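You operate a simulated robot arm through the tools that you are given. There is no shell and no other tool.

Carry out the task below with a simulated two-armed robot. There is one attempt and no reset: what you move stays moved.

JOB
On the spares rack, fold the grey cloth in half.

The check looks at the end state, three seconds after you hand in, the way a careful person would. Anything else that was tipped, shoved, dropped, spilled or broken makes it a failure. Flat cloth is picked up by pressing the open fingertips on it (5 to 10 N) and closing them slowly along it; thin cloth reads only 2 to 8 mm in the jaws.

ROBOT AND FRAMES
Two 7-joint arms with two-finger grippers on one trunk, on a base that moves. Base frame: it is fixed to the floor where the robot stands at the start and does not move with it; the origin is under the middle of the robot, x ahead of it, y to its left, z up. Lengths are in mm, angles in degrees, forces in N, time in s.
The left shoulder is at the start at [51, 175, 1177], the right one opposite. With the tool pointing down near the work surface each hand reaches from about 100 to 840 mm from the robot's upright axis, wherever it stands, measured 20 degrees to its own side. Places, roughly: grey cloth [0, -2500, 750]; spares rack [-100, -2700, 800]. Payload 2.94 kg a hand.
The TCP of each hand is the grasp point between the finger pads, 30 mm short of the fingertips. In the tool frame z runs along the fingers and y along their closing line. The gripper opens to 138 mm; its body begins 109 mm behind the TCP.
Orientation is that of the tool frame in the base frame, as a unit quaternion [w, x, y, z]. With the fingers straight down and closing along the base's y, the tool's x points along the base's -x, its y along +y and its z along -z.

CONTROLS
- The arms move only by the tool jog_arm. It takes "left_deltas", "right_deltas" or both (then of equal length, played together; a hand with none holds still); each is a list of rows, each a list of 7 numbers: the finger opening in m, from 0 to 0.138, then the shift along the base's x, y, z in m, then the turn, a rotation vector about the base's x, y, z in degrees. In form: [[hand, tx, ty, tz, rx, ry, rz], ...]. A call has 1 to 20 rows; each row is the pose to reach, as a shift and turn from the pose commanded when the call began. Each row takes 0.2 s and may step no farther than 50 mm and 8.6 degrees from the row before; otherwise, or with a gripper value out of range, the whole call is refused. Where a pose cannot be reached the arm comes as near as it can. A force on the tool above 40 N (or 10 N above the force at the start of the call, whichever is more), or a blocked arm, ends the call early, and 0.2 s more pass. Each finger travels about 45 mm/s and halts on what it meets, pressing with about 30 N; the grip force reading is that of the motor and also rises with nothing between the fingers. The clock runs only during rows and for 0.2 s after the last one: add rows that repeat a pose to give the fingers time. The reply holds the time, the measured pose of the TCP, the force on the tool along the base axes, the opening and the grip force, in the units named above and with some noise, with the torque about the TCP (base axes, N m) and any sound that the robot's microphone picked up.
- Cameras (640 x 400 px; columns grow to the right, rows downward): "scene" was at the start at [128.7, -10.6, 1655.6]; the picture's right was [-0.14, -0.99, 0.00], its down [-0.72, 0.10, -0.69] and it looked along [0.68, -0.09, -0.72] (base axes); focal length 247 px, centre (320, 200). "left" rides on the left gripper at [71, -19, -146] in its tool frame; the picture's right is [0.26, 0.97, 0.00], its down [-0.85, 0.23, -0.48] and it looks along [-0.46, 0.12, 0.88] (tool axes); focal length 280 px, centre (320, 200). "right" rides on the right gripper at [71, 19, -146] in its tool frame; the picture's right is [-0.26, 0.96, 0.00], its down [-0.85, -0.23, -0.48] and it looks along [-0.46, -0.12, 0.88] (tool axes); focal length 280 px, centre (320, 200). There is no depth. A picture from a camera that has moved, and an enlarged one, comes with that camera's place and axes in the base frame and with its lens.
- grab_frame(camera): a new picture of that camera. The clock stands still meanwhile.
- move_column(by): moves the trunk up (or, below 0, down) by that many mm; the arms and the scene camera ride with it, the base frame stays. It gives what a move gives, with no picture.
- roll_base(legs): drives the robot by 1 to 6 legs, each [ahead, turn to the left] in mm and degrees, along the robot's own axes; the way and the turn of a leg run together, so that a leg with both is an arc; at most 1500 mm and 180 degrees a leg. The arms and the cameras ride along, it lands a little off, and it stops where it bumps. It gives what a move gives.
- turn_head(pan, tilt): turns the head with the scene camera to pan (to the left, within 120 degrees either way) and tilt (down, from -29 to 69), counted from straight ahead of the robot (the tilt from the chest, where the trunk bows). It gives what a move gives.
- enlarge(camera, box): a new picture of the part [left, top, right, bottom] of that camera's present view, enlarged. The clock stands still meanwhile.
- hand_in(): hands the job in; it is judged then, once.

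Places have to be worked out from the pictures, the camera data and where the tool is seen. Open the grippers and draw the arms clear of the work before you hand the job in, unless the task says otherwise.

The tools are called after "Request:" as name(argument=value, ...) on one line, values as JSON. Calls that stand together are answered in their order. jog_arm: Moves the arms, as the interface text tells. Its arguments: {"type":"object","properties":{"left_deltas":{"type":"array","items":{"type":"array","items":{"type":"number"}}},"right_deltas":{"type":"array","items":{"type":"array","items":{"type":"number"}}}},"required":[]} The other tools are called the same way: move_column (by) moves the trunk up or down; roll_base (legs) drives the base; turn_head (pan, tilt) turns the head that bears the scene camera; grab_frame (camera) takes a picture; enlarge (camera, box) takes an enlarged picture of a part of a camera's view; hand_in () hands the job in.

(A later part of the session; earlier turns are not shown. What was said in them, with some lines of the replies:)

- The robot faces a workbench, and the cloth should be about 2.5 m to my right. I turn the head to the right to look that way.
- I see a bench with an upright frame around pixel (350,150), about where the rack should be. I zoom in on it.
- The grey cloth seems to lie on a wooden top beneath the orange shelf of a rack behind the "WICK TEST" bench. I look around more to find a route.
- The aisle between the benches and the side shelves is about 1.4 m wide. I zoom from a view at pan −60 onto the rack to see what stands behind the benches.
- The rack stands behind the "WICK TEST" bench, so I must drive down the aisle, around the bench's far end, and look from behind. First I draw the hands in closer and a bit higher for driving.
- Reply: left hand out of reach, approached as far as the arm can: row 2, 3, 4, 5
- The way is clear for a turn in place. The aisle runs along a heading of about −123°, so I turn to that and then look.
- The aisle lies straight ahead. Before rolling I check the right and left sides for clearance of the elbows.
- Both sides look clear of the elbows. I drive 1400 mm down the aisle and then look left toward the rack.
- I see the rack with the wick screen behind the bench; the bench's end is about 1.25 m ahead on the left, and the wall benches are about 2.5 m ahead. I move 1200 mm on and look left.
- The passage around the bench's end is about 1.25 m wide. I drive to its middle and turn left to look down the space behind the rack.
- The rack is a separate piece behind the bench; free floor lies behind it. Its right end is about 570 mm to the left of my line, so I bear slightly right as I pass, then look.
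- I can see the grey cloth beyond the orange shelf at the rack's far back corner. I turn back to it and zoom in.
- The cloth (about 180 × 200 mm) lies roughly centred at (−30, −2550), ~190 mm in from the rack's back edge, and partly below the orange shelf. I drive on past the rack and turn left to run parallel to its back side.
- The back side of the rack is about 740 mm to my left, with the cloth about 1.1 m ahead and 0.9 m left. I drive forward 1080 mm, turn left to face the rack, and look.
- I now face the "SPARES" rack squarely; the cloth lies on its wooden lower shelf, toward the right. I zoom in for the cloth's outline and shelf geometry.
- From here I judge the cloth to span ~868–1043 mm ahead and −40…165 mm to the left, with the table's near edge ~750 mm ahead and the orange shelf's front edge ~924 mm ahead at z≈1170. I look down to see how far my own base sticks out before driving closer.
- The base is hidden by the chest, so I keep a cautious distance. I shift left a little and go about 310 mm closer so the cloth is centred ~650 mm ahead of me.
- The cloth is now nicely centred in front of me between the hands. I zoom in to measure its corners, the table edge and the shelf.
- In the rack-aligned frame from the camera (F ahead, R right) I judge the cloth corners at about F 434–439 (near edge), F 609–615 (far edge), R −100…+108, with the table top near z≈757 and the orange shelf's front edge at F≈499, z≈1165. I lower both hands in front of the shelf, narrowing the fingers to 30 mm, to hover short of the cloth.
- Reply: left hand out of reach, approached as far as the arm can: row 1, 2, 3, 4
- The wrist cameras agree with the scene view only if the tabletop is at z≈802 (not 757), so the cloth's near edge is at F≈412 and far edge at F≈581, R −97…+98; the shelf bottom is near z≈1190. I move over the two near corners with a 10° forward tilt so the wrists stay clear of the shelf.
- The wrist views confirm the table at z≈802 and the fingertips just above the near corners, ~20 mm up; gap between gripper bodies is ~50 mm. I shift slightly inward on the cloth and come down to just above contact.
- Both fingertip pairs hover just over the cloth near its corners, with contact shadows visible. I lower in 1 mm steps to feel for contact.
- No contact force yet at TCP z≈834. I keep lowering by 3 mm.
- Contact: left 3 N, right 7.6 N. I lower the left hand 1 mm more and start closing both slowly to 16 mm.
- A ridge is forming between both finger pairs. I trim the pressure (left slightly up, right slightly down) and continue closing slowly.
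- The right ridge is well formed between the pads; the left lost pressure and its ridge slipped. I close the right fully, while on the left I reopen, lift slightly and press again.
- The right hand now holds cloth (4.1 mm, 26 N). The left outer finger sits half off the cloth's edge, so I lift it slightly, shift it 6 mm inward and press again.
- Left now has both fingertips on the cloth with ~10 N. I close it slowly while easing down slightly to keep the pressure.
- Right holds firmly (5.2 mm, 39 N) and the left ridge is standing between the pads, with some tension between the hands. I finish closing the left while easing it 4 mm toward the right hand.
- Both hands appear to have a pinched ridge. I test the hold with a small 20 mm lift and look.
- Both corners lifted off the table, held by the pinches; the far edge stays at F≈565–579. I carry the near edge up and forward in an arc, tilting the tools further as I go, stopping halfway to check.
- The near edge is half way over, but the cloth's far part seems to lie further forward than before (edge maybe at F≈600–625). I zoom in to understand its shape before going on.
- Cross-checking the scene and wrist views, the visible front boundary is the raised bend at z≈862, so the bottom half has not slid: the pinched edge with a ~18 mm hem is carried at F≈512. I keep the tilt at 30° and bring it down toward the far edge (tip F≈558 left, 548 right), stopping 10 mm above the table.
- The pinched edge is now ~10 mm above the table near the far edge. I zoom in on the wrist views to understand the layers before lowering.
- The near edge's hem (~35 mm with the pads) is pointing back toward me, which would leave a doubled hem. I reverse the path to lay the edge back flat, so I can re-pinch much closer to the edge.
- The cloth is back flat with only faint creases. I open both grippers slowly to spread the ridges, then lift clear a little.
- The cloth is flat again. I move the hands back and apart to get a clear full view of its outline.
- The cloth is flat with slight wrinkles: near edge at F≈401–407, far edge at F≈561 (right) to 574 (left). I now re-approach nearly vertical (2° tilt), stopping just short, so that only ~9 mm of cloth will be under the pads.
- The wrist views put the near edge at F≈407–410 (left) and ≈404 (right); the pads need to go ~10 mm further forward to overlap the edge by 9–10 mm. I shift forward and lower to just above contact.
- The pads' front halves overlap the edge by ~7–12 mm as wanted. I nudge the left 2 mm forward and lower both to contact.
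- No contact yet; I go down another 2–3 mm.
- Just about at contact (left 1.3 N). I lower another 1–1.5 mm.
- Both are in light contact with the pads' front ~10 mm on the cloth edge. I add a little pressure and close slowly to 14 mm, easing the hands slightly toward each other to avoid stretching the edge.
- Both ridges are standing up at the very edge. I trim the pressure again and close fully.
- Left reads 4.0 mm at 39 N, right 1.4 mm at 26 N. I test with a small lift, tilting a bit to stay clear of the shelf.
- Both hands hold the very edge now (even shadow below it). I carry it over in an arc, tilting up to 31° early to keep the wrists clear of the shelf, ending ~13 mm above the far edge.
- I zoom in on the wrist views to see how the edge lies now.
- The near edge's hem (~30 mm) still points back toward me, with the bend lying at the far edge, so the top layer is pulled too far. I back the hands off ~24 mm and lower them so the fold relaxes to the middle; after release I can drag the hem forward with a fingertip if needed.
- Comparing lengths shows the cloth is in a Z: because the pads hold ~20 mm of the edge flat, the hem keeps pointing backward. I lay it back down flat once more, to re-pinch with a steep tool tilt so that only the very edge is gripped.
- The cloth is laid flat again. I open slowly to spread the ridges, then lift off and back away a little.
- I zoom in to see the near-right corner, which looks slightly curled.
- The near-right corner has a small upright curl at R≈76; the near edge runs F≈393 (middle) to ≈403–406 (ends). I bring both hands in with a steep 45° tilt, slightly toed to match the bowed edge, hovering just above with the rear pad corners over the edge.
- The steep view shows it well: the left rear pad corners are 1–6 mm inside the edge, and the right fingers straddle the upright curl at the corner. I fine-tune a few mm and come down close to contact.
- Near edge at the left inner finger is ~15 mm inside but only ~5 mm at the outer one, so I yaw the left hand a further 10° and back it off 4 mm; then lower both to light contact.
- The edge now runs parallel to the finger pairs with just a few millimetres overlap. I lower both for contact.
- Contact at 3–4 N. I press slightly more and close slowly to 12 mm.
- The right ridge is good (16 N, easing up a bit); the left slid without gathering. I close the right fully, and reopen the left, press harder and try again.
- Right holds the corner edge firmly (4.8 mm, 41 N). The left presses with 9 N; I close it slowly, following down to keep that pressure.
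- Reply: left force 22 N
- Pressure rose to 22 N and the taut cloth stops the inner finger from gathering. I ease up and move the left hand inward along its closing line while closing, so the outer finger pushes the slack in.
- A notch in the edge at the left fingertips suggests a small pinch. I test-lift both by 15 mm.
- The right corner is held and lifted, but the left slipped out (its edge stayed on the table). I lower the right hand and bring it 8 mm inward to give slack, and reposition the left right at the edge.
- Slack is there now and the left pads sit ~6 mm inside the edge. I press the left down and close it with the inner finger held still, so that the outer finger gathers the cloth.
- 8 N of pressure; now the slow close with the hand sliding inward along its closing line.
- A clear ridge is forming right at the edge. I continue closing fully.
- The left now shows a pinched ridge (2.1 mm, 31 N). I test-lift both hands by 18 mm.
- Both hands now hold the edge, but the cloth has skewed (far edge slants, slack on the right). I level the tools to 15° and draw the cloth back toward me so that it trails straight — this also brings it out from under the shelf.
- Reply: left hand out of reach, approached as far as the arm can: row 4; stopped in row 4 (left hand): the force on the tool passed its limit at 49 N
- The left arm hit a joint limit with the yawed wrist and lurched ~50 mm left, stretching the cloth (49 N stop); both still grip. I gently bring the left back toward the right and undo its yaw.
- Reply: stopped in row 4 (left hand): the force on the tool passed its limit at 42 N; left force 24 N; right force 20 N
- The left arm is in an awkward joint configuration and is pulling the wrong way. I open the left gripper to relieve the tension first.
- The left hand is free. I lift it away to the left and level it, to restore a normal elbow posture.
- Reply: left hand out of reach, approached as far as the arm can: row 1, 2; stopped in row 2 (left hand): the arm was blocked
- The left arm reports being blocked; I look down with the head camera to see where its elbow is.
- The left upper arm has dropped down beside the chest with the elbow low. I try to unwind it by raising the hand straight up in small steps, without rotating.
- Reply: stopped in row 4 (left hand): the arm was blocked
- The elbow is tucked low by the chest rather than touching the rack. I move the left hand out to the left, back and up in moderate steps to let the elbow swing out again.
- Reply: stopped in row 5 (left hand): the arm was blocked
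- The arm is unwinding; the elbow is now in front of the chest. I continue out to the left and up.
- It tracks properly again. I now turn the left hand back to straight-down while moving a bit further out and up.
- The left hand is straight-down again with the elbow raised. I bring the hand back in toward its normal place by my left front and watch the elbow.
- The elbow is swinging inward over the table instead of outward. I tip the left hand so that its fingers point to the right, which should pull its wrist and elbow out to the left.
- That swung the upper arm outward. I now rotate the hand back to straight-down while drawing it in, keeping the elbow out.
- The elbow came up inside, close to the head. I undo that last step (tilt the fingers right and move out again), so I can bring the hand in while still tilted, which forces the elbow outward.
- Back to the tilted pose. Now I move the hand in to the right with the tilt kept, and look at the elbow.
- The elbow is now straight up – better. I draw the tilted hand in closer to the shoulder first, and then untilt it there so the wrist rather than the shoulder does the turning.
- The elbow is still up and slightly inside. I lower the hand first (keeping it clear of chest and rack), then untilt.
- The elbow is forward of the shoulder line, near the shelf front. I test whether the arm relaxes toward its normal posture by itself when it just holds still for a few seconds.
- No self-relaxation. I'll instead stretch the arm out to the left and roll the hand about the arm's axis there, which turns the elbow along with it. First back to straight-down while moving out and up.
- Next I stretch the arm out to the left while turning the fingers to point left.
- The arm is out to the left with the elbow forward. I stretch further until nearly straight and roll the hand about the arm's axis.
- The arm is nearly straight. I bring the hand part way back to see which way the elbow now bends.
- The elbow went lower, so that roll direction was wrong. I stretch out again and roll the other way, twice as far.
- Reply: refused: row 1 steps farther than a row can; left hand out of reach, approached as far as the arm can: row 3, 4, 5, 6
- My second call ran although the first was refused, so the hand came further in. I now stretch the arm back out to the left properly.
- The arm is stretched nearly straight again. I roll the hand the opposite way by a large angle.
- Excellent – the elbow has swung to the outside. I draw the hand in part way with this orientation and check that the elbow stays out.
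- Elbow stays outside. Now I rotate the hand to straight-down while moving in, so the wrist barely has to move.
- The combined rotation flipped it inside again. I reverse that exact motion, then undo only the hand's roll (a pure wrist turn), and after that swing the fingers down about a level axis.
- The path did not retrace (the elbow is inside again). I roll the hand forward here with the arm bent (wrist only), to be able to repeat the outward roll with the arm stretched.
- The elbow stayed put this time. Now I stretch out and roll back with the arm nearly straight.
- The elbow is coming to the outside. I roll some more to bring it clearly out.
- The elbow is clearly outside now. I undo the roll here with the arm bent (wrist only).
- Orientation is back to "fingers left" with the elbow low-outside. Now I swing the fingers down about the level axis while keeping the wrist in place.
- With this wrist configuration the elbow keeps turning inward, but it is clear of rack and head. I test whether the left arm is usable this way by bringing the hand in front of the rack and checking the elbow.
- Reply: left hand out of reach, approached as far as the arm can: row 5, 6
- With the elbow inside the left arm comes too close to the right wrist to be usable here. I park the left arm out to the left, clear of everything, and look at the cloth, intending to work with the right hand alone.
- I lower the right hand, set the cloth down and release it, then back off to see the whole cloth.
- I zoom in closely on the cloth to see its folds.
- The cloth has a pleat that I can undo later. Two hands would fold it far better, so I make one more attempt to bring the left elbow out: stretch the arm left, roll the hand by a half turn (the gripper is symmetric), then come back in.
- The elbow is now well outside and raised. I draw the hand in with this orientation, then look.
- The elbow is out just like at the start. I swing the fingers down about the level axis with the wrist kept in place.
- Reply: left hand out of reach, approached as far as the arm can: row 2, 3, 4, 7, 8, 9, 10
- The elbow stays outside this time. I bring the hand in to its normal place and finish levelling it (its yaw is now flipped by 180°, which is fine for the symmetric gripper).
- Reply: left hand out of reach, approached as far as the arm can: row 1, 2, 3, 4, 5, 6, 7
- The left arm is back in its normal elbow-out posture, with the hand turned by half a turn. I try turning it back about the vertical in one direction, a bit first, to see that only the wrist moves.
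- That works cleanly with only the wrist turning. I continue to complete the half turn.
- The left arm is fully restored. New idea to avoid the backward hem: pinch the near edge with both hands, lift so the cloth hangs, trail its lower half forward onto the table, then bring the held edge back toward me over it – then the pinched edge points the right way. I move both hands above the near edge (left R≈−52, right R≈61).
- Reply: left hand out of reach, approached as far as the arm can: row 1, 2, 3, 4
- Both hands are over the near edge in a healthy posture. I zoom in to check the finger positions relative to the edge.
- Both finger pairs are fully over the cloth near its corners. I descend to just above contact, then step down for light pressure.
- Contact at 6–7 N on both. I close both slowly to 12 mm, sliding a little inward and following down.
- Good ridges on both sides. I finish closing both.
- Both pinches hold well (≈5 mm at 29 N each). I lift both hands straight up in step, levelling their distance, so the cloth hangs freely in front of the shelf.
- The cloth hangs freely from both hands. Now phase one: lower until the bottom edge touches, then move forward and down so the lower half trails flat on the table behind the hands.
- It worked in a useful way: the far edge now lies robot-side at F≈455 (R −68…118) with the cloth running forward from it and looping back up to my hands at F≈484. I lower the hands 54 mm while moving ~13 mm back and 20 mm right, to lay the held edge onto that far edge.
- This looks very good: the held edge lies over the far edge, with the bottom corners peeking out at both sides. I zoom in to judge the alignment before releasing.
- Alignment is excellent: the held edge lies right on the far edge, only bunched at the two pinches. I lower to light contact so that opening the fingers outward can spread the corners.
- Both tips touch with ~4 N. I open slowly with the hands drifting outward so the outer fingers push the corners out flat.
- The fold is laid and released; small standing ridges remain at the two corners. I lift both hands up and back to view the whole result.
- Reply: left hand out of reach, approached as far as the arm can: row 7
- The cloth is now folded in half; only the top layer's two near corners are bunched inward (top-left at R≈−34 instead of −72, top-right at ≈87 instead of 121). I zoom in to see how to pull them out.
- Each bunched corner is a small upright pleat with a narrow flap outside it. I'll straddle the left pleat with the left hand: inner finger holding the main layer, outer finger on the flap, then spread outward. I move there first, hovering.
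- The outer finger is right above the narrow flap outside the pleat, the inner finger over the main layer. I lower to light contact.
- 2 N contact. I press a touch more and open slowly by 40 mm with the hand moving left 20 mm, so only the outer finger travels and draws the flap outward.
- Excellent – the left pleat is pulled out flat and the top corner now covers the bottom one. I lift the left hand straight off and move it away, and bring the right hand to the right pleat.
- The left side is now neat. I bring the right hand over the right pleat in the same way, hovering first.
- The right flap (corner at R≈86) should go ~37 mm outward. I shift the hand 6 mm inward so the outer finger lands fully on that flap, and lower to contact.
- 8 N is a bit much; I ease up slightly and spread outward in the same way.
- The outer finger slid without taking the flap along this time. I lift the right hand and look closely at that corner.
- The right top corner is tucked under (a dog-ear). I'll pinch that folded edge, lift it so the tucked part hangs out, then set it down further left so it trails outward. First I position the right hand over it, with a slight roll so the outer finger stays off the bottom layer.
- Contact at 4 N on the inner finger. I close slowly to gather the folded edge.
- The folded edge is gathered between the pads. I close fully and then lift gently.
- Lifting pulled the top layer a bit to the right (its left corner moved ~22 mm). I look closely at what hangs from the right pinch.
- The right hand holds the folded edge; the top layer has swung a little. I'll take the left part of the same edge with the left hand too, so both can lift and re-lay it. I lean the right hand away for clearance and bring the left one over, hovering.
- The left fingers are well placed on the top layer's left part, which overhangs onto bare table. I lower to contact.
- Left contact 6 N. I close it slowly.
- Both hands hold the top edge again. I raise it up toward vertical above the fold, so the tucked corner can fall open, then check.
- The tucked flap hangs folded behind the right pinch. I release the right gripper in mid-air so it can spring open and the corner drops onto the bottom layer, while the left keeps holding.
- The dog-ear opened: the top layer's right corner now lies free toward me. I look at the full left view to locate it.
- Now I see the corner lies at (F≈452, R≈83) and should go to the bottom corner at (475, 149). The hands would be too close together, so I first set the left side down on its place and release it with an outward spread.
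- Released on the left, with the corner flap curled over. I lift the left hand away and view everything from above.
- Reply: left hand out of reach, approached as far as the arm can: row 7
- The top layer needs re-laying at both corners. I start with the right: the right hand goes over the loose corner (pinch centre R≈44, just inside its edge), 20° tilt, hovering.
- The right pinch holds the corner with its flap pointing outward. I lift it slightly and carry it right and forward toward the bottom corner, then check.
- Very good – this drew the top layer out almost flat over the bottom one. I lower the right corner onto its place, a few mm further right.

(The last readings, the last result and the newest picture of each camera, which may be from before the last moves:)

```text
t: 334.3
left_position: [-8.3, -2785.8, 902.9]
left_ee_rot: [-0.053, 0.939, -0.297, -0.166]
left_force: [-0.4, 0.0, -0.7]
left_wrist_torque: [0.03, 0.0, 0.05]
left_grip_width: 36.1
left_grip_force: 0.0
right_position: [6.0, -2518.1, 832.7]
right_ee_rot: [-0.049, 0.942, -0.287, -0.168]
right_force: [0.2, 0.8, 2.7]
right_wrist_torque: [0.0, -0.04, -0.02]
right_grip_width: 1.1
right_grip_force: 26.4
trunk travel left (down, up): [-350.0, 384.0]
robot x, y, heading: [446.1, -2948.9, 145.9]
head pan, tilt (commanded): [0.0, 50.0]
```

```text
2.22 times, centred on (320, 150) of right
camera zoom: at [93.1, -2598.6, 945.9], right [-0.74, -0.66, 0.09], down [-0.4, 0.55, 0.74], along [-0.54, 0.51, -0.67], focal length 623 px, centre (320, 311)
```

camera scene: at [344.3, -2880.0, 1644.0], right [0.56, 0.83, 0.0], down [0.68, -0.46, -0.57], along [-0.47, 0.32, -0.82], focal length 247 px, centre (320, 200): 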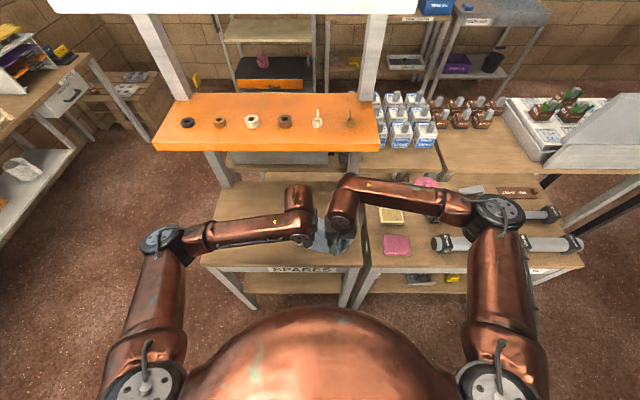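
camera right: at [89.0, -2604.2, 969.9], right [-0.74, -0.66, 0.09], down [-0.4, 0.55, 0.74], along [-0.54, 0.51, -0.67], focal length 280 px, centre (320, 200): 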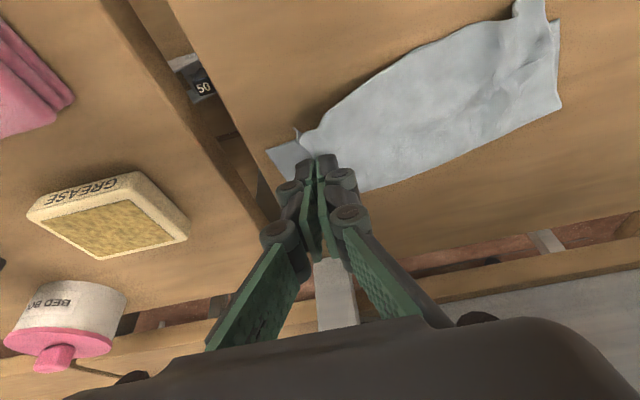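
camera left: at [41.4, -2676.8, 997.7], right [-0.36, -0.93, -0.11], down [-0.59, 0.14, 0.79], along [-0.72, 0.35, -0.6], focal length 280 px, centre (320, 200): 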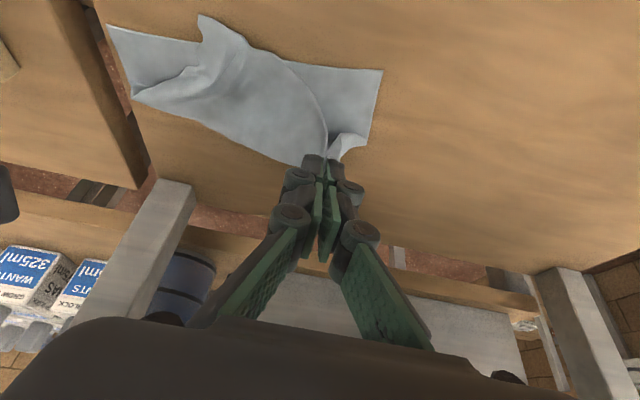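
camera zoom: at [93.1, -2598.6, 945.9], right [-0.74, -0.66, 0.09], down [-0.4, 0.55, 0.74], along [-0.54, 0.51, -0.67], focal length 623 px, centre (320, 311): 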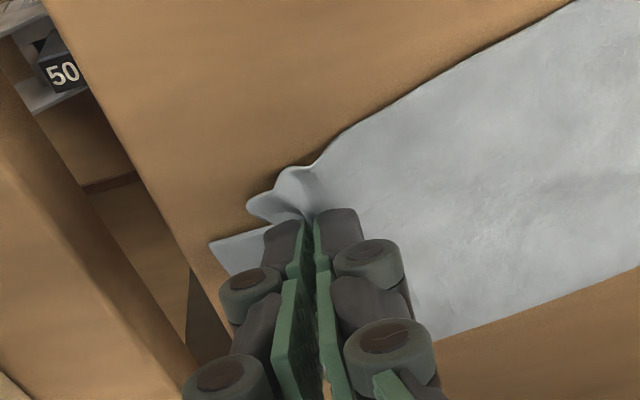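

Request:
jog_arm(right_deltas=[[0.0, 0, 0, -0.0006, 0, 0, 0], [0.001, 0.0002, 0.0004, -0.0008, 0, 0, 0], [0.002, 0.0005, 0.0008, -0.0008, 0, 0, 0], [0.004, 0.001, 0.0017, -0.0008, 0, 0, 0], [0.006, 0.0015, 0.0025, -0.0008, 0, 0, 0], [0.008, 0.0019, 0.0034, -0.0008, 0, 0, 0], [0.01, 0.0024, 0.0043, -0.0008, 0, 0, 0], [0.012, 0.0029, 0.0052, -0.0008, 0, 0, 0], [0.014, 0.0033, 0.0061, -0.0008, 0, 0, 0], [0.016, 0.0038, 0.007, -0.0008, 0, 0, 0], [0.018, 0.0042, 0.0079, -0.0008, 0, 0, 0], [0.02, 0.0047, 0.0088, -0.0008, 0, 0, 0]])

Request:
enlarge(camera="right", box=[200, 60, 440, 240])

```text
t: 336.9
left_position: [-9.0, -2786.3, 902.2]
left_ee_rot: [-0.052, 0.939, -0.296, -0.167]
left_force: [0.0, 0.3, -0.6]
left_wrist_torque: [0.0, -0.04, 0.0]
left_grip_width: 36.0
left_grip_force: 0.1
right_position: [11.9, -2507.9, 832.9]
right_ee_rot: [-0.05, 0.942, -0.287, -0.167]
right_force: [1.5, -3.2, 11.5]
right_wrist_torque: [-0.23, 0.02, 0.03]
right_grip_width: 19.9
right_grip_force: 0.0
trunk travel left (down, up): [-350.0, 384.0]
robot x, y, heading: [443.9, -2946.4, 146.0]
head pan, tilt (commanded): [0.0, 50.0]
```

```text
2.22 times, centred on (320, 150) of right
camera zoom: at [98.4, -2589.8, 945.5], right [-0.74, -0.66, 0.09], down [-0.4, 0.55, 0.74], along [-0.54, 0.51, -0.67], focal length 623 px, centre (320, 311)
```

zoom: 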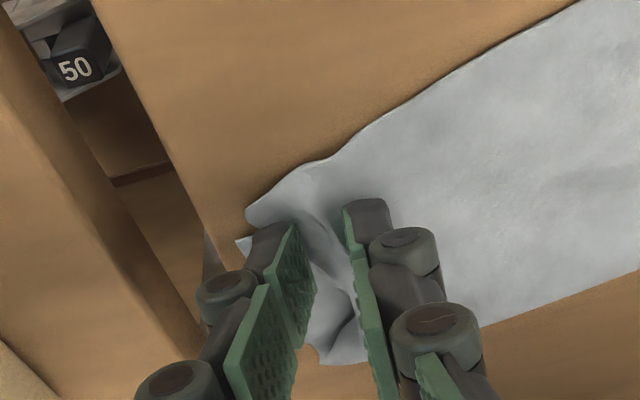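

The right corner now lies within ~9 mm of the bottom corner. I lift the right hand straight up and away, and look at the whole cloth.

Request:
jog_arm(right_deltas=[[0.022, 0, 0, 0.003, 0, 0, 0], [0.024, 0, 0, 0.008, 0, 0, 0], [0.026, 0, 0, 0.018, 0, 0, 0], [0.03, 0.005, 0.0, 0.035, 0, 0, 0], [0.03, 0.03, 0.0, 0.05, 0, 0, 0], [0.03, 0.065, 0.01, 0.065, 0, 0, 0], [0.03, 0.1, 0.02, 0.075, 0, 0, 0], [0.03, 0.14, 0.03, 0.08, 0, 0, 0]])

Request:
enlarge(camera="scene", box=[280, 205, 370, 265])

Request:
enlarge(camera="left", box=[60, 100, 280, 240])

```text
t: 338.7
left_position: [-6.5, -2785.2, 903.8]
left_ee_rot: [-0.052, 0.939, -0.297, -0.167]
left_force: [1.0, 0.2, 0.2]
left_wrist_torque: [-0.04, 0.04, 0.06]
left_grip_width: 35.9
left_grip_force: 0.1
right_position: [152.9, -2477.3, 912.4]
right_ee_rot: [-0.049, 0.942, -0.287, -0.167]
right_force: [-0.1, 0.0, -0.1]
right_wrist_torque: [-0.02, 0.03, 0.01]
right_grip_width: 30.0
right_grip_force: 0.1
trunk travel left (down, up): [-350.0, 384.0]
robot x, y, heading: [442.3, -2949.4, 145.9]
head pan, tilt (commanded): [0.0, 50.0]
```

```text
6.67 times, centred on (325, 235) of scene
camera zoom: at [343.0, -2877.0, 1650.7], right [0.56, 0.83, 0.0], down [0.63, -0.43, -0.64], along [-0.53, 0.36, -0.77], focal length 1650 px, centre (287, -33)
```

zoom: 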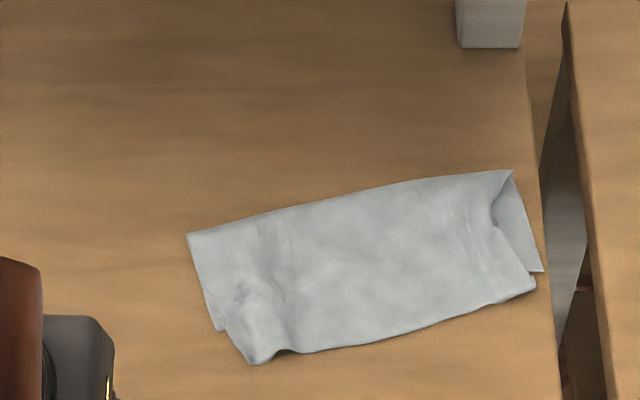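

```text
2.86 times, centred on (170, 170) of left
camera zoom: at [98.6, -2836.1, 1015.9], right [-0.35, -0.93, -0.09], down [-0.65, 0.18, 0.74], along [-0.67, 0.32, -0.67], focal length 801 px, centre (749, 286)
```

zoom: 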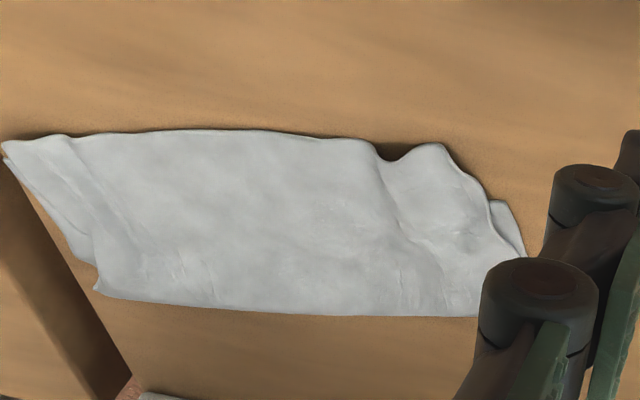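

Now it is a neat folded strip; the right corners match within ~10 mm, but the top-left corner lies ~21 mm right and ~21 mm short of the bottom-left corner. I bring the left hand over that corner to pinch and shift it.

Request:
jog_arm(left_deltas=[[0.026, -0.002, 0.025, -0.004, 0, 0, 0], [0.026, -0.004, 0.05, -0.012, 0, 0, 0], [0.026, -0.006, 0.075, -0.022, 0, 0, 0], [0.026, -0.009, 0.1, -0.034, 0, 0, 0], [0.026, -0.011, 0.125, -0.046, 0, 0, 0], [0.026, -0.013, 0.1473, -0.052, 0, 0, 0]])

Request:
enlarge(camera="left", box=[200, 60, 440, 240])

```text
t: 340.1
left_position: [-20.0, -2636.6, 850.9]
left_ee_rot: [-0.053, 0.939, -0.298, -0.166]
left_force: [0.3, 0.1, 0.4]
left_wrist_torque: [0.01, -0.02, -0.03]
left_grip_width: 26.0
left_grip_force: 0.0
right_position: [151.2, -2476.3, 911.7]
right_ee_rot: [-0.049, 0.942, -0.288, -0.167]
right_force: [-0.1, 0.4, 0.1]
right_wrist_torque: [0.0, -0.01, 0.0]
right_grip_width: 29.8
right_grip_force: 0.1
trunk travel left (down, up): [-350.0, 384.0]
robot x, y, heading: [443.8, -2950.5, 145.8]
head pan, tilt (commanded): [0.0, 50.0]
```

```text
2.22 times, centred on (320, 150) of left
camera zoom: at [85.5, -2688.2, 963.3], right [-0.35, -0.93, -0.09], down [-0.65, 0.18, 0.74], along [-0.67, 0.32, -0.67], focal length 623 px, centre (320, 311)
```

zoom: 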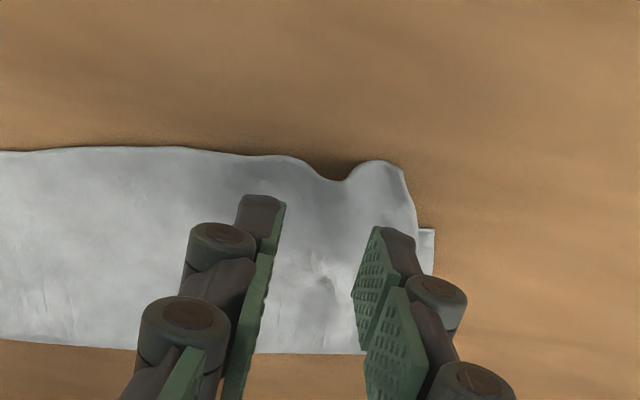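

Request:
jog_arm(left_deltas=[[0.026, 0, 0, -0.006, 0, 0, 0], [0.026, 0, 0, -0.012, 0, 0, 0], [0.026, 0, 0, -0.016, 0, 0, 0], [0.026, 0, 0, -0.018, 0, 0, 0], [0.026, 0, 0, -0.0195, 0, 0, 0], [0.026, 0, 0, -0.0195, 0, 0, 0]])

```text
t: 341.5
left_position: [-21.2, -2637.3, 833.7]
left_ee_rot: [-0.053, 0.939, -0.296, -0.168]
left_force: [-0.6, -0.8, 9.1]
left_wrist_torque: [-0.1, 0.1, 0.02]
left_grip_width: 25.9
left_grip_force: 0.1
right_position: [150.6, -2477.0, 912.5]
right_ee_rot: [-0.05, 0.942, -0.286, -0.168]
right_force: [-0.9, 0.6, -0.7]
right_wrist_torque: [0.02, -0.05, 0.02]
right_grip_width: 30.2
right_grip_force: 0.1
trunk travel left (down, up): [-350.0, 384.0]
robot x, y, heading: [442.9, -2948.7, 145.7]
head pan, tilt (commanded): [0.0, 50.0]
```

Contact at 9 N. Instead of pinching, I drag this corner directly: press lightly, spread the outer finger left and push both fingers ~15 mm forward together.

Request:
jog_arm(left_deltas=[[0.026, 0, 0, 0.0003, 0, 0, 0], [0.0275, -0.0012, -0.0001, 0.0003, 0, 0, 0], [0.029, -0.0024, -0.0002, 0.0003, 0, 0, 0], [0.0305, -0.0036, -0.0003, 0.0003, 0, 0, 0], [0.032, -0.0048, -0.0004, 0.0003, 0, 0, 0], [0.0335, -0.006, -0.0005, 0.0003, 0, 0, 0], [0.035, -0.0072, -0.0006, 0.0003, 0, 0, 0], [0.0365, -0.0084, -0.0007, 0.0003, 0, 0, 0], [0.038, -0.0096, -0.0008, 0.0003, 0, 0, 0], [0.0395, -0.0108, -0.0009, 0.0003, 0, 0, 0], [0.041, -0.012, -0.001, 0.0003, 0, 0, 0], [0.0425, -0.0132, -0.0011, 0.0003, 0, 0, 0], [0.044, -0.0144, -0.0012, 0.0003, 0, 0, 0], [0.0455, -0.0156, -0.0013, 0.0003, 0, 0, 0], [0.047, -0.0168, -0.0014, 0.0003, 0, 0, 0], [0.0485, -0.018, -0.0015, 0.0003, 0, 0, 0]])

Request:
enlarge(camera="left", box=[140, 60, 460, 240])

```text
t: 344.9
left_position: [-39.9, -2639.1, 832.1]
left_ee_rot: [-0.053, 0.939, -0.297, -0.167]
left_force: [1.9, -0.4, 6.9]
left_wrist_torque: [0.13, -0.13, -0.05]
left_grip_width: 49.2
left_grip_force: 0.0
right_position: [151.2, -2476.0, 913.2]
right_ee_rot: [-0.049, 0.942, -0.287, -0.167]
right_force: [-0.8, -0.6, -1.8]
right_wrist_torque: [0.01, 0.01, 0.0]
right_grip_width: 29.8
right_grip_force: 0.2
trunk travel left (down, up): [-350.0, 384.0]
robot x, y, heading: [439.5, -2947.2, 146.2]
head pan, tilt (commanded): [0.0, 50.0]
```

```text
2.00 times, centred on (300, 150) of left
camera zoom: at [67.2, -2690.8, 944.8], right [-0.35, -0.93, -0.09], down [-0.65, 0.18, 0.74], along [-0.67, 0.32, -0.67], focal length 561 px, centre (360, 300)
```

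zoom: 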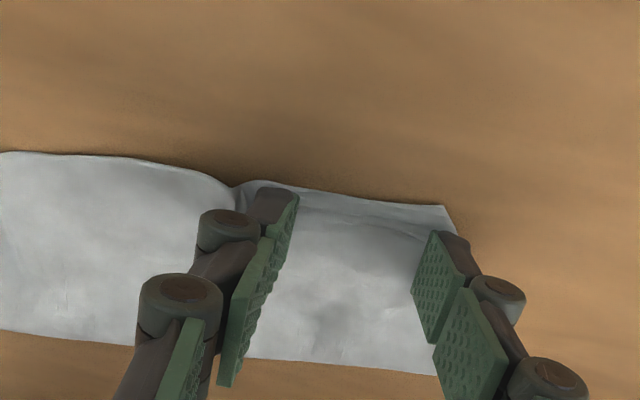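

That smoothed the left corner nicely. I lift the left hand straight up and away and view the result.

Request:
jog_arm(left_deltas=[[0.049, 0, 0, 0.004, 0, 0, 0], [0.049, 0, 0, 0.012, 0, 0, 0], [0.049, 0.002, -0.0015, 0.025, 0, 0, 0], [0.049, 0.012, -0.02, 0.045, 0, 0, 0], [0.049, 0.025, -0.055, 0.06, 0, 0, 0], [0.049, 0.035, -0.095, 0.07, 0, 0, 0], [0.049, 0.045, -0.135, 0.075, 0, 0, 0]])

Request:
enlarge(camera="scene", box=[280, 205, 370, 265])

Request:
enlarge(camera="left", box=[60, 100, 300, 240])

Request:
enlarge(camera="right", box=[340, 60, 620, 240])

```text
t: 346.5
left_position: [6.3, -2774.5, 907.2]
left_ee_rot: [-0.053, 0.939, -0.297, -0.166]
left_force: [0.0, -0.5, -1.0]
left_wrist_torque: [0.0, 0.02, 0.02]
left_grip_width: 48.4
left_grip_force: 0.2
right_position: [151.1, -2477.3, 912.4]
right_ee_rot: [-0.05, 0.942, -0.287, -0.167]
right_force: [-0.5, -0.3, -0.4]
right_wrist_torque: [0.02, 0.01, -0.01]
right_grip_width: 30.1
right_grip_force: 0.1
trunk travel left (down, up): [-350.0, 384.0]
robot x, y, heading: [440.4, -2949.9, 146.1]
head pan, tilt (commanded): [0.0, 50.0]
```

```text
6.67 times, centred on (325, 235) of scene
camera zoom: at [341.1, -2878.8, 1650.7], right [0.56, 0.83, 0.0], down [0.63, -0.43, -0.64], along [-0.53, 0.36, -0.77], focal length 1650 px, centre (287, -33)
```

zoom: 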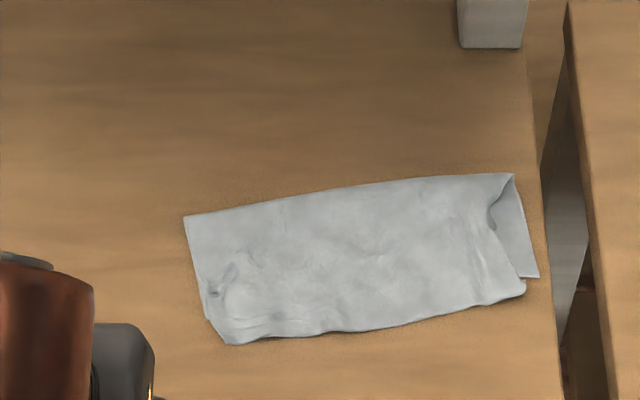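

```text
2.67 times, centred on (180, 170) of left
camera zoom: at [111.7, -2826.0, 1019.4], right [-0.35, -0.93, -0.09], down [-0.65, 0.18, 0.74], along [-0.67, 0.32, -0.67], focal length 748 px, centre (693, 280)
```

zoom: 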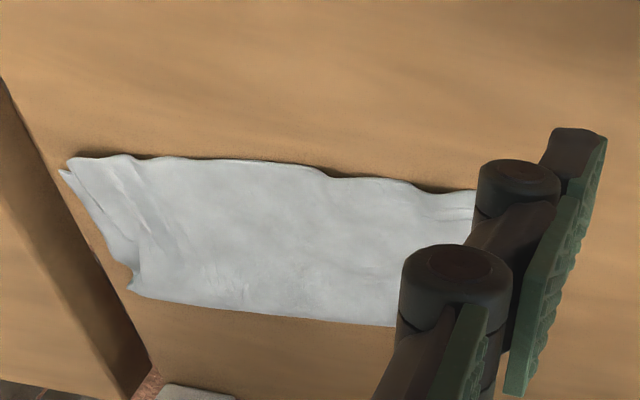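

```text
2.22 times, centred on (480, 150) of right
camera zoom: at [237.7, -2558.8, 1025.5], right [-0.74, -0.66, 0.09], down [-0.4, 0.55, 0.74], along [-0.54, 0.51, -0.67], focal length 623 px, centre (-36, 311)
```

zoom: 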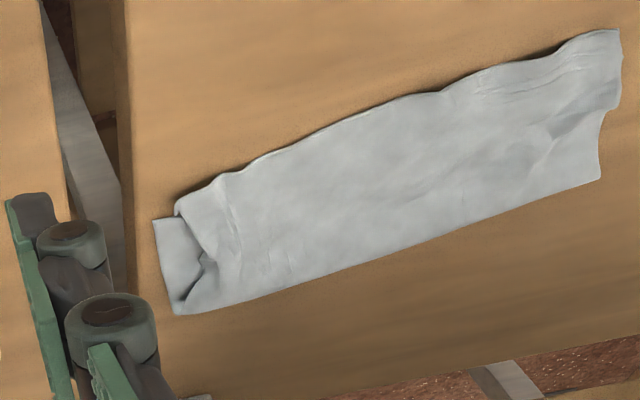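

The cloth is now folded in half with good alignment (left corners ~20 mm apart, right ~12 mm, right side edge slightly drawn in). I make one small refinement at the right corner with the right hand, hovering first.

Request:
jog_arm(right_deltas=[[0.024, -0.028, -0.009, -0.006, 0, 0, 0], [0.024, -0.057, -0.019, -0.018, 0, 0, 0], [0.024, -0.086, -0.028, -0.032, 0, 0, 0], [0.024, -0.115, -0.038, -0.048, 0, 0, 0], [0.024, -0.1425, -0.047, -0.06, 0, 0, 0], [0.024, -0.1425, -0.047, -0.062, 0, 0, 0]])

Request:
enlarge(camera="right", box=[160, 60, 440, 240])

```text
t: 347.9
left_position: [6.1, -2773.6, 908.4]
left_ee_rot: [-0.052, 0.939, -0.297, -0.166]
left_force: [0.3, -0.2, 0.8]
left_wrist_torque: [0.03, 0.0, 0.0]
left_grip_width: 48.7
left_grip_force: 0.0
right_position: [8.0, -2525.8, 849.5]
right_ee_rot: [-0.049, 0.942, -0.287, -0.167]
right_force: [0.1, -0.1, -0.4]
right_wrist_torque: [0.01, 0.03, 0.0]
right_grip_width: 24.0
right_grip_force: 0.1
trunk travel left (down, up): [-350.0, 384.0]
robot x, y, heading: [439.3, -2950.0, 145.6]
head pan, tilt (commanded): [0.0, 50.0]
```

```text
2.22 times, centred on (300, 150) of right
camera zoom: at [96.0, -2605.8, 962.5], right [-0.74, -0.66, 0.09], down [-0.4, 0.55, 0.74], along [-0.54, 0.51, -0.67], focal length 623 px, centre (364, 311)
```

zoom: 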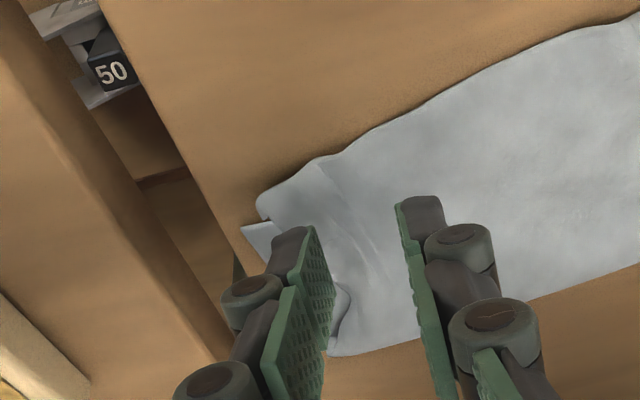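

Request:
jog_arm(right_deltas=[[0.024, 0, 0, -0.006, 0, 0, 0], [0.024, 0, 0, -0.011, 0, 0, 0], [0.024, 0, 0, -0.0145, 0, 0, 0], [0.024, 0, 0, -0.0165, 0, 0, 0], [0.024, 0, 0, -0.0175, 0, 0, 0]])

```text
t: 349.1
left_position: [5.4, -2774.2, 907.4]
left_ee_rot: [-0.052, 0.939, -0.297, -0.168]
left_force: [0.5, 0.3, -0.1]
left_wrist_torque: [0.0, 0.0, 0.01]
left_grip_width: 48.3
left_grip_force: 0.1
right_position: [7.4, -2525.2, 832.4]
right_ee_rot: [-0.05, 0.942, -0.288, -0.167]
right_force: [0.7, 0.2, 7.6]
right_wrist_torque: [-0.04, -0.01, 0.0]
right_grip_width: 23.5
right_grip_force: 0.0
trunk travel left (down, up): [-350.0, 384.0]
robot x, y, heading: [441.9, -2948.8, 145.8]
head pan, tilt (commanded): [0.0, 50.0]
```

Request:
jog_arm(right_deltas=[[0.0252, -0.0002, 0.0009, 0.0001, 0, 0, 0], [0.0264, -0.0005, 0.0018, 0.0001, 0, 0, 0], [0.0276, -0.0007, 0.0027, 0.0001, 0, 0, 0], [0.0288, -0.001, 0.0036, 0.0001, 0, 0, 0], [0.03, -0.0012, 0.0045, 0.0001, 0, 0, 0], [0.0312, -0.0015, 0.0053, 0.0001, 0, 0, 0], [0.0324, -0.0017, 0.0062, 0.0001, 0, 0, 0], [0.0336, -0.002, 0.0071, 0.0001, 0, 0, 0], [0.0348, -0.0022, 0.008, 0.0001, 0, 0, 0], [0.036, -0.0025, 0.0089, 0.0001, 0, 0, 0], [0.036, -0.0025, 0.0089, 0.004, 0, 0, 0], [0.036, -0.0025, 0.0089, 0.015, 0, 0, 0], [0.036, -0.0025, 0.0089, 0.03, 0, 0, 0], [0.036, 0.02, 0.009, 0.05, 0, 0, 0], [0.036, 0.055, 0.012, 0.065, 0, 0, 0], [0.036, 0.09, 0.02, 0.08, 0, 0, 0], [0.036, 0.13, 0.02, 0.09, 0, 0, 0]])

Request:
enlarge(camera="scene", box=[280, 205, 370, 265])

Request:
enlarge(camera="right", box=[340, 60, 620, 240])

```text
t: 352.7
left_position: [5.8, -2774.5, 906.7]
left_ee_rot: [-0.053, 0.939, -0.297, -0.167]
left_force: [0.6, 0.5, 0.2]
left_wrist_torque: [-0.04, 0.02, -0.01]
left_grip_width: 48.2
left_grip_force: 0.2
right_position: [139.3, -2505.4, 922.5]
right_ee_rot: [-0.049, 0.942, -0.286, -0.168]
right_force: [0.8, 0.8, -0.3]
right_wrist_torque: [-0.03, 0.02, -0.04]
right_grip_width: 35.9
right_grip_force: 0.0
trunk travel left (down, up): [-350.0, 384.0]
robot x, y, heading: [442.5, -2947.2, 145.9]
head pan, tilt (commanded): [0.0, 50.0]
```

```text
6.67 times, centred on (325, 235) of scene
camera zoom: at [342.4, -2877.4, 1650.7], right [0.56, 0.83, 0.0], down [0.63, -0.43, -0.64], along [-0.53, 0.36, -0.77], focal length 1650 px, centre (287, -33)
```

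zoom: 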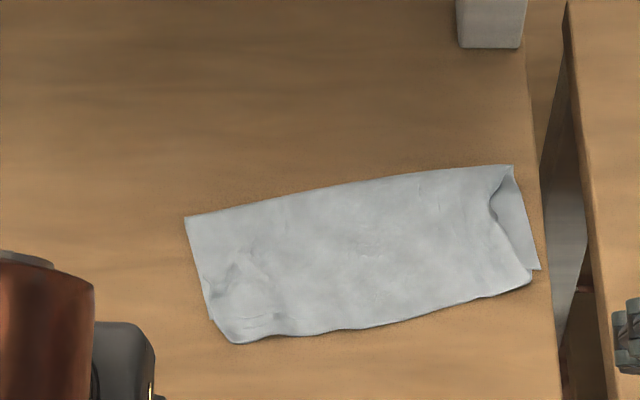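

```text
2.22 times, centred on (480, 150) of right
camera zoom: at [226.4, -2586.2, 1035.5], right [-0.74, -0.66, 0.09], down [-0.4, 0.55, 0.74], along [-0.54, 0.51, -0.67], focal length 623 px, centre (-36, 311)
```

zoom: 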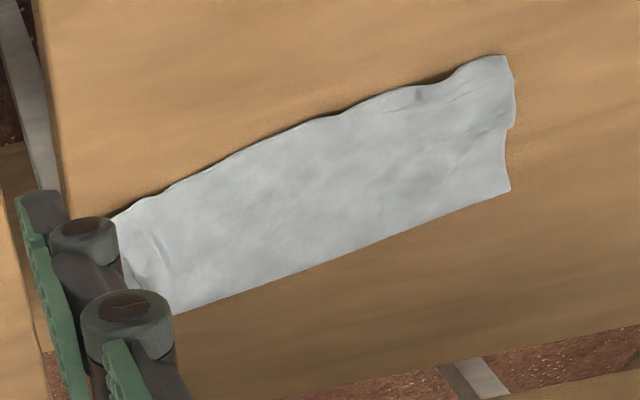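

The fold now looks neat on both sides. I open both grippers and draw the arms up and back clear of the rack.

Request:
jog_arm(left_deltas=[[0.06, 0.003, -0.02, 0.025, 0, 0, 0], [0.08, 0.007, -0.045, 0.055, 0, 0, 0], [0.1, 0.011, -0.07, 0.085, 0, 0, 0], [0.1, 0.015, -0.095, 0.115, 0, 0, 0], [0.1, 0.019, -0.12, 0.145, 0, 0, 0], [0.1, 0.022, -0.142, 0.175, 0, 0, 0], [0.1, 0.0242, -0.1609, 0.2, 0, 0, 0]], right_deltas=[[0.05, 0.018, -0.012, 0.027, 0, 0, 0], [0.07, 0.038, -0.026, 0.055, 0, 0, 0], [0.09, 0.06, -0.04, 0.085, 0, 0, 0], [0.1, 0.081, -0.054, 0.115, 0, 0, 0], [0.1, 0.102, -0.068, 0.145, 0, 0, 0], [0.1, 0.122, -0.082, 0.175, 0, 0, 0], [0.1, 0.141, -0.0949, 0.2, 0, 0, 0]])

Request:
grab_frame(camera="scene")

Request:
enlarge(camera="scene", box=[240, 190, 400, 310])

```text
t: 354.3
left_position: [-48.1, -2860.4, 1120.4]
left_ee_rot: [-0.058, 0.943, -0.286, -0.157]
left_force: [1.0, -1.0, 0.2]
left_wrist_torque: [0.11, 0.01, -0.02]
left_grip_width: 100.2
left_grip_force: 0.1
left hand out of reach, approached as far as the arm can: row 1, 2, 3, 4, 5, 6, 7
right_position: [280.6, -2602.9, 1124.0]
right_ee_rot: [-0.051, 0.942, -0.287, -0.168]
right_force: [0.6, -1.1, 0.1]
right_wrist_torque: [0.11, 0.1, -0.01]
right_grip_width: 100.2
right_grip_force: 0.0
trunk travel left (down, up): [-350.0, 384.0]
robot x, y, heading: [443.7, -2948.7, 145.8]
head pan, tilt (commanded): [0.0, 50.0]
```

```text
taken
camera scene: at [344.1, -2881.7, 1651.1], right [0.56, 0.83, 0.0], down [0.63, -0.43, -0.64], along [-0.53, 0.36, -0.76], focal length 247 px, centre (320, 200)
```

scene: 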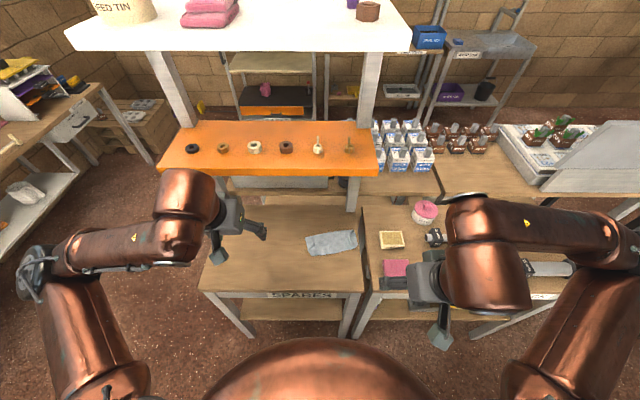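

```text
3.33 times, centred on (320, 250) of scene
camera zoom: at [344.1, -2881.7, 1651.1], right [0.56, 0.83, 0.0], down [0.63, -0.43, -0.64], along [-0.53, 0.36, -0.76], focal length 825 px, centre (320, 33)
```

zoom: 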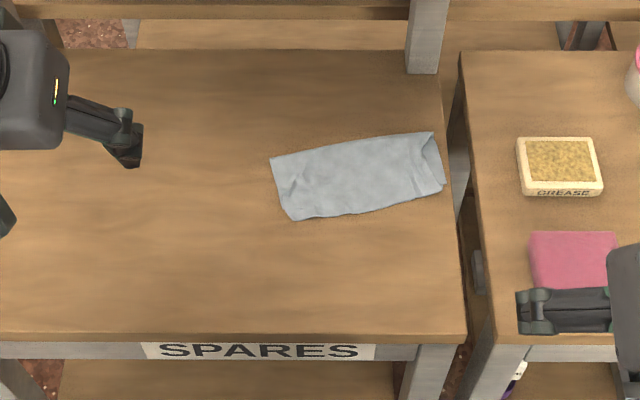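

The folded cloth lies neatly and other items are untouched. I draw the left hand a bit further back from above the table.

Request:
jog_arm(left_deltas=[[0.1, 0.014, -0.02, -0.01, -2.2, -3.3, 0], [0.1, 0.028, -0.04, -0.02, -4.5, -6.6, 0], [0.1, 0.042, -0.06, -0.03, -6.7, -10.0, 0], [0.1, 0.056, -0.08, -0.03, -8.9, -13.3, 0], [0.1, 0.07, -0.1, -0.03, -11.2, -16.6, 0]])

Request:
grab_frame(camera="scene")

Request:
enlarge(camera="scene", box=[290, 215, 370, 270])

```text
t: 355.5
left_position: [-2.6, -2948.8, 1103.2]
left_ee_rot: [-0.006, 0.953, -0.302, -0.006]
left_force: [0.4, 0.8, -0.8]
left_wrist_torque: [0.03, 0.02, 0.01]
left_grip_width: 99.9
left_grip_force: 0.1
left hand out of reach, approached as far as the arm can: row 1, 2, 3, 4, 5
right_position: [278.7, -2600.5, 1121.0]
right_ee_rot: [-0.049, 0.942, -0.288, -0.167]
right_force: [-0.6, -0.3, 0.4]
right_wrist_torque: [0.03, 0.03, -0.01]
right_grip_width: 100.1
right_grip_force: 0.1
trunk travel left (down, up): [-350.0, 384.0]
robot x, y, heading: [443.6, -2943.7, 145.8]
head pan, tilt (commanded): [0.0, 50.0]
```

```text
taken
camera scene: at [341.6, -2877.9, 1650.6], right [0.56, 0.83, 0.0], down [0.63, -0.43, -0.64], along [-0.53, 0.36, -0.77], focal length 247 px, centre (320, 200)
```

scene: 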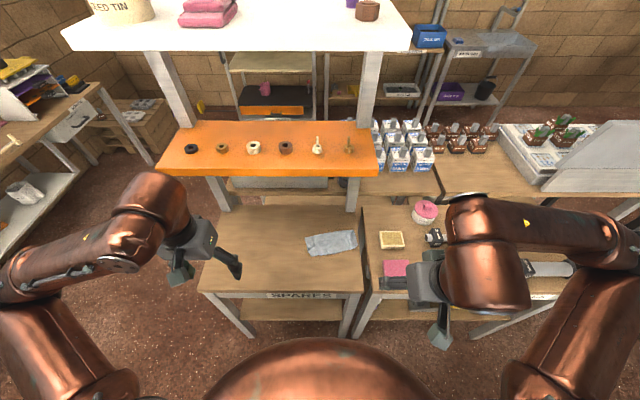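

```text
7.27 times, centred on (330, 242) of scene
camera zoom: at [341.6, -2877.9, 1650.6], right [0.56, 0.83, 0.0], down [0.63, -0.43, -0.64], along [-0.53, 0.36, -0.77], focal length 1800 px, centre (247, -109)
```

zoom: 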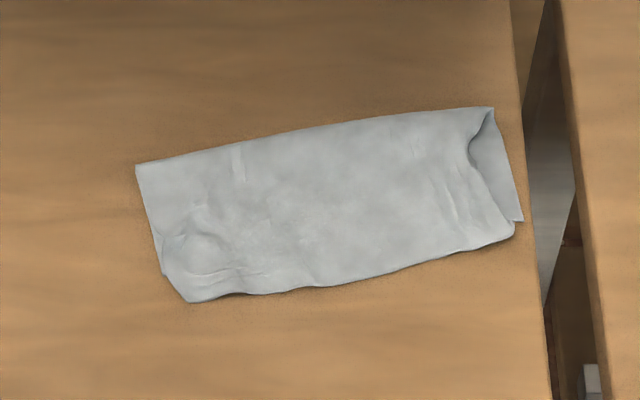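

The cloth lies on the spares rack folded in half. Its corners and edges match closely, the grippers are open, the arms are clear, and everything else looks untouched. I hand the job in.

Request:
hand_in()

```text
The job is handed in.
```

I folded the grey cloth in half on the spares rack and handed the job in; I haven't been told the result of the check.

- **The fold:** The right-hand corners match within about 10 mm and the left-hand ones within about 20 mm. The top layer's right side edge is drawn in slightly, and it has a few small wrinkles.
- **Where it lies:** The cloth is closer to the front of the shelf than it started, turned slightly, and about 10 mm from the shelf's right edge. None of it hangs over.
- **What went wrong on the way:** The first grips left the edge doubled back, so I laid the cloth flat and redid them. The left arm once hit a joint limit while both hands held the cloth. It pulled the cloth hard (about 49 N) and moved unexpectedly until I got it free.
- **Everything else:** The last pictures show the items on the rack and the neighbouring bench still in place. Both grippers are open and the arms are clear of the work.
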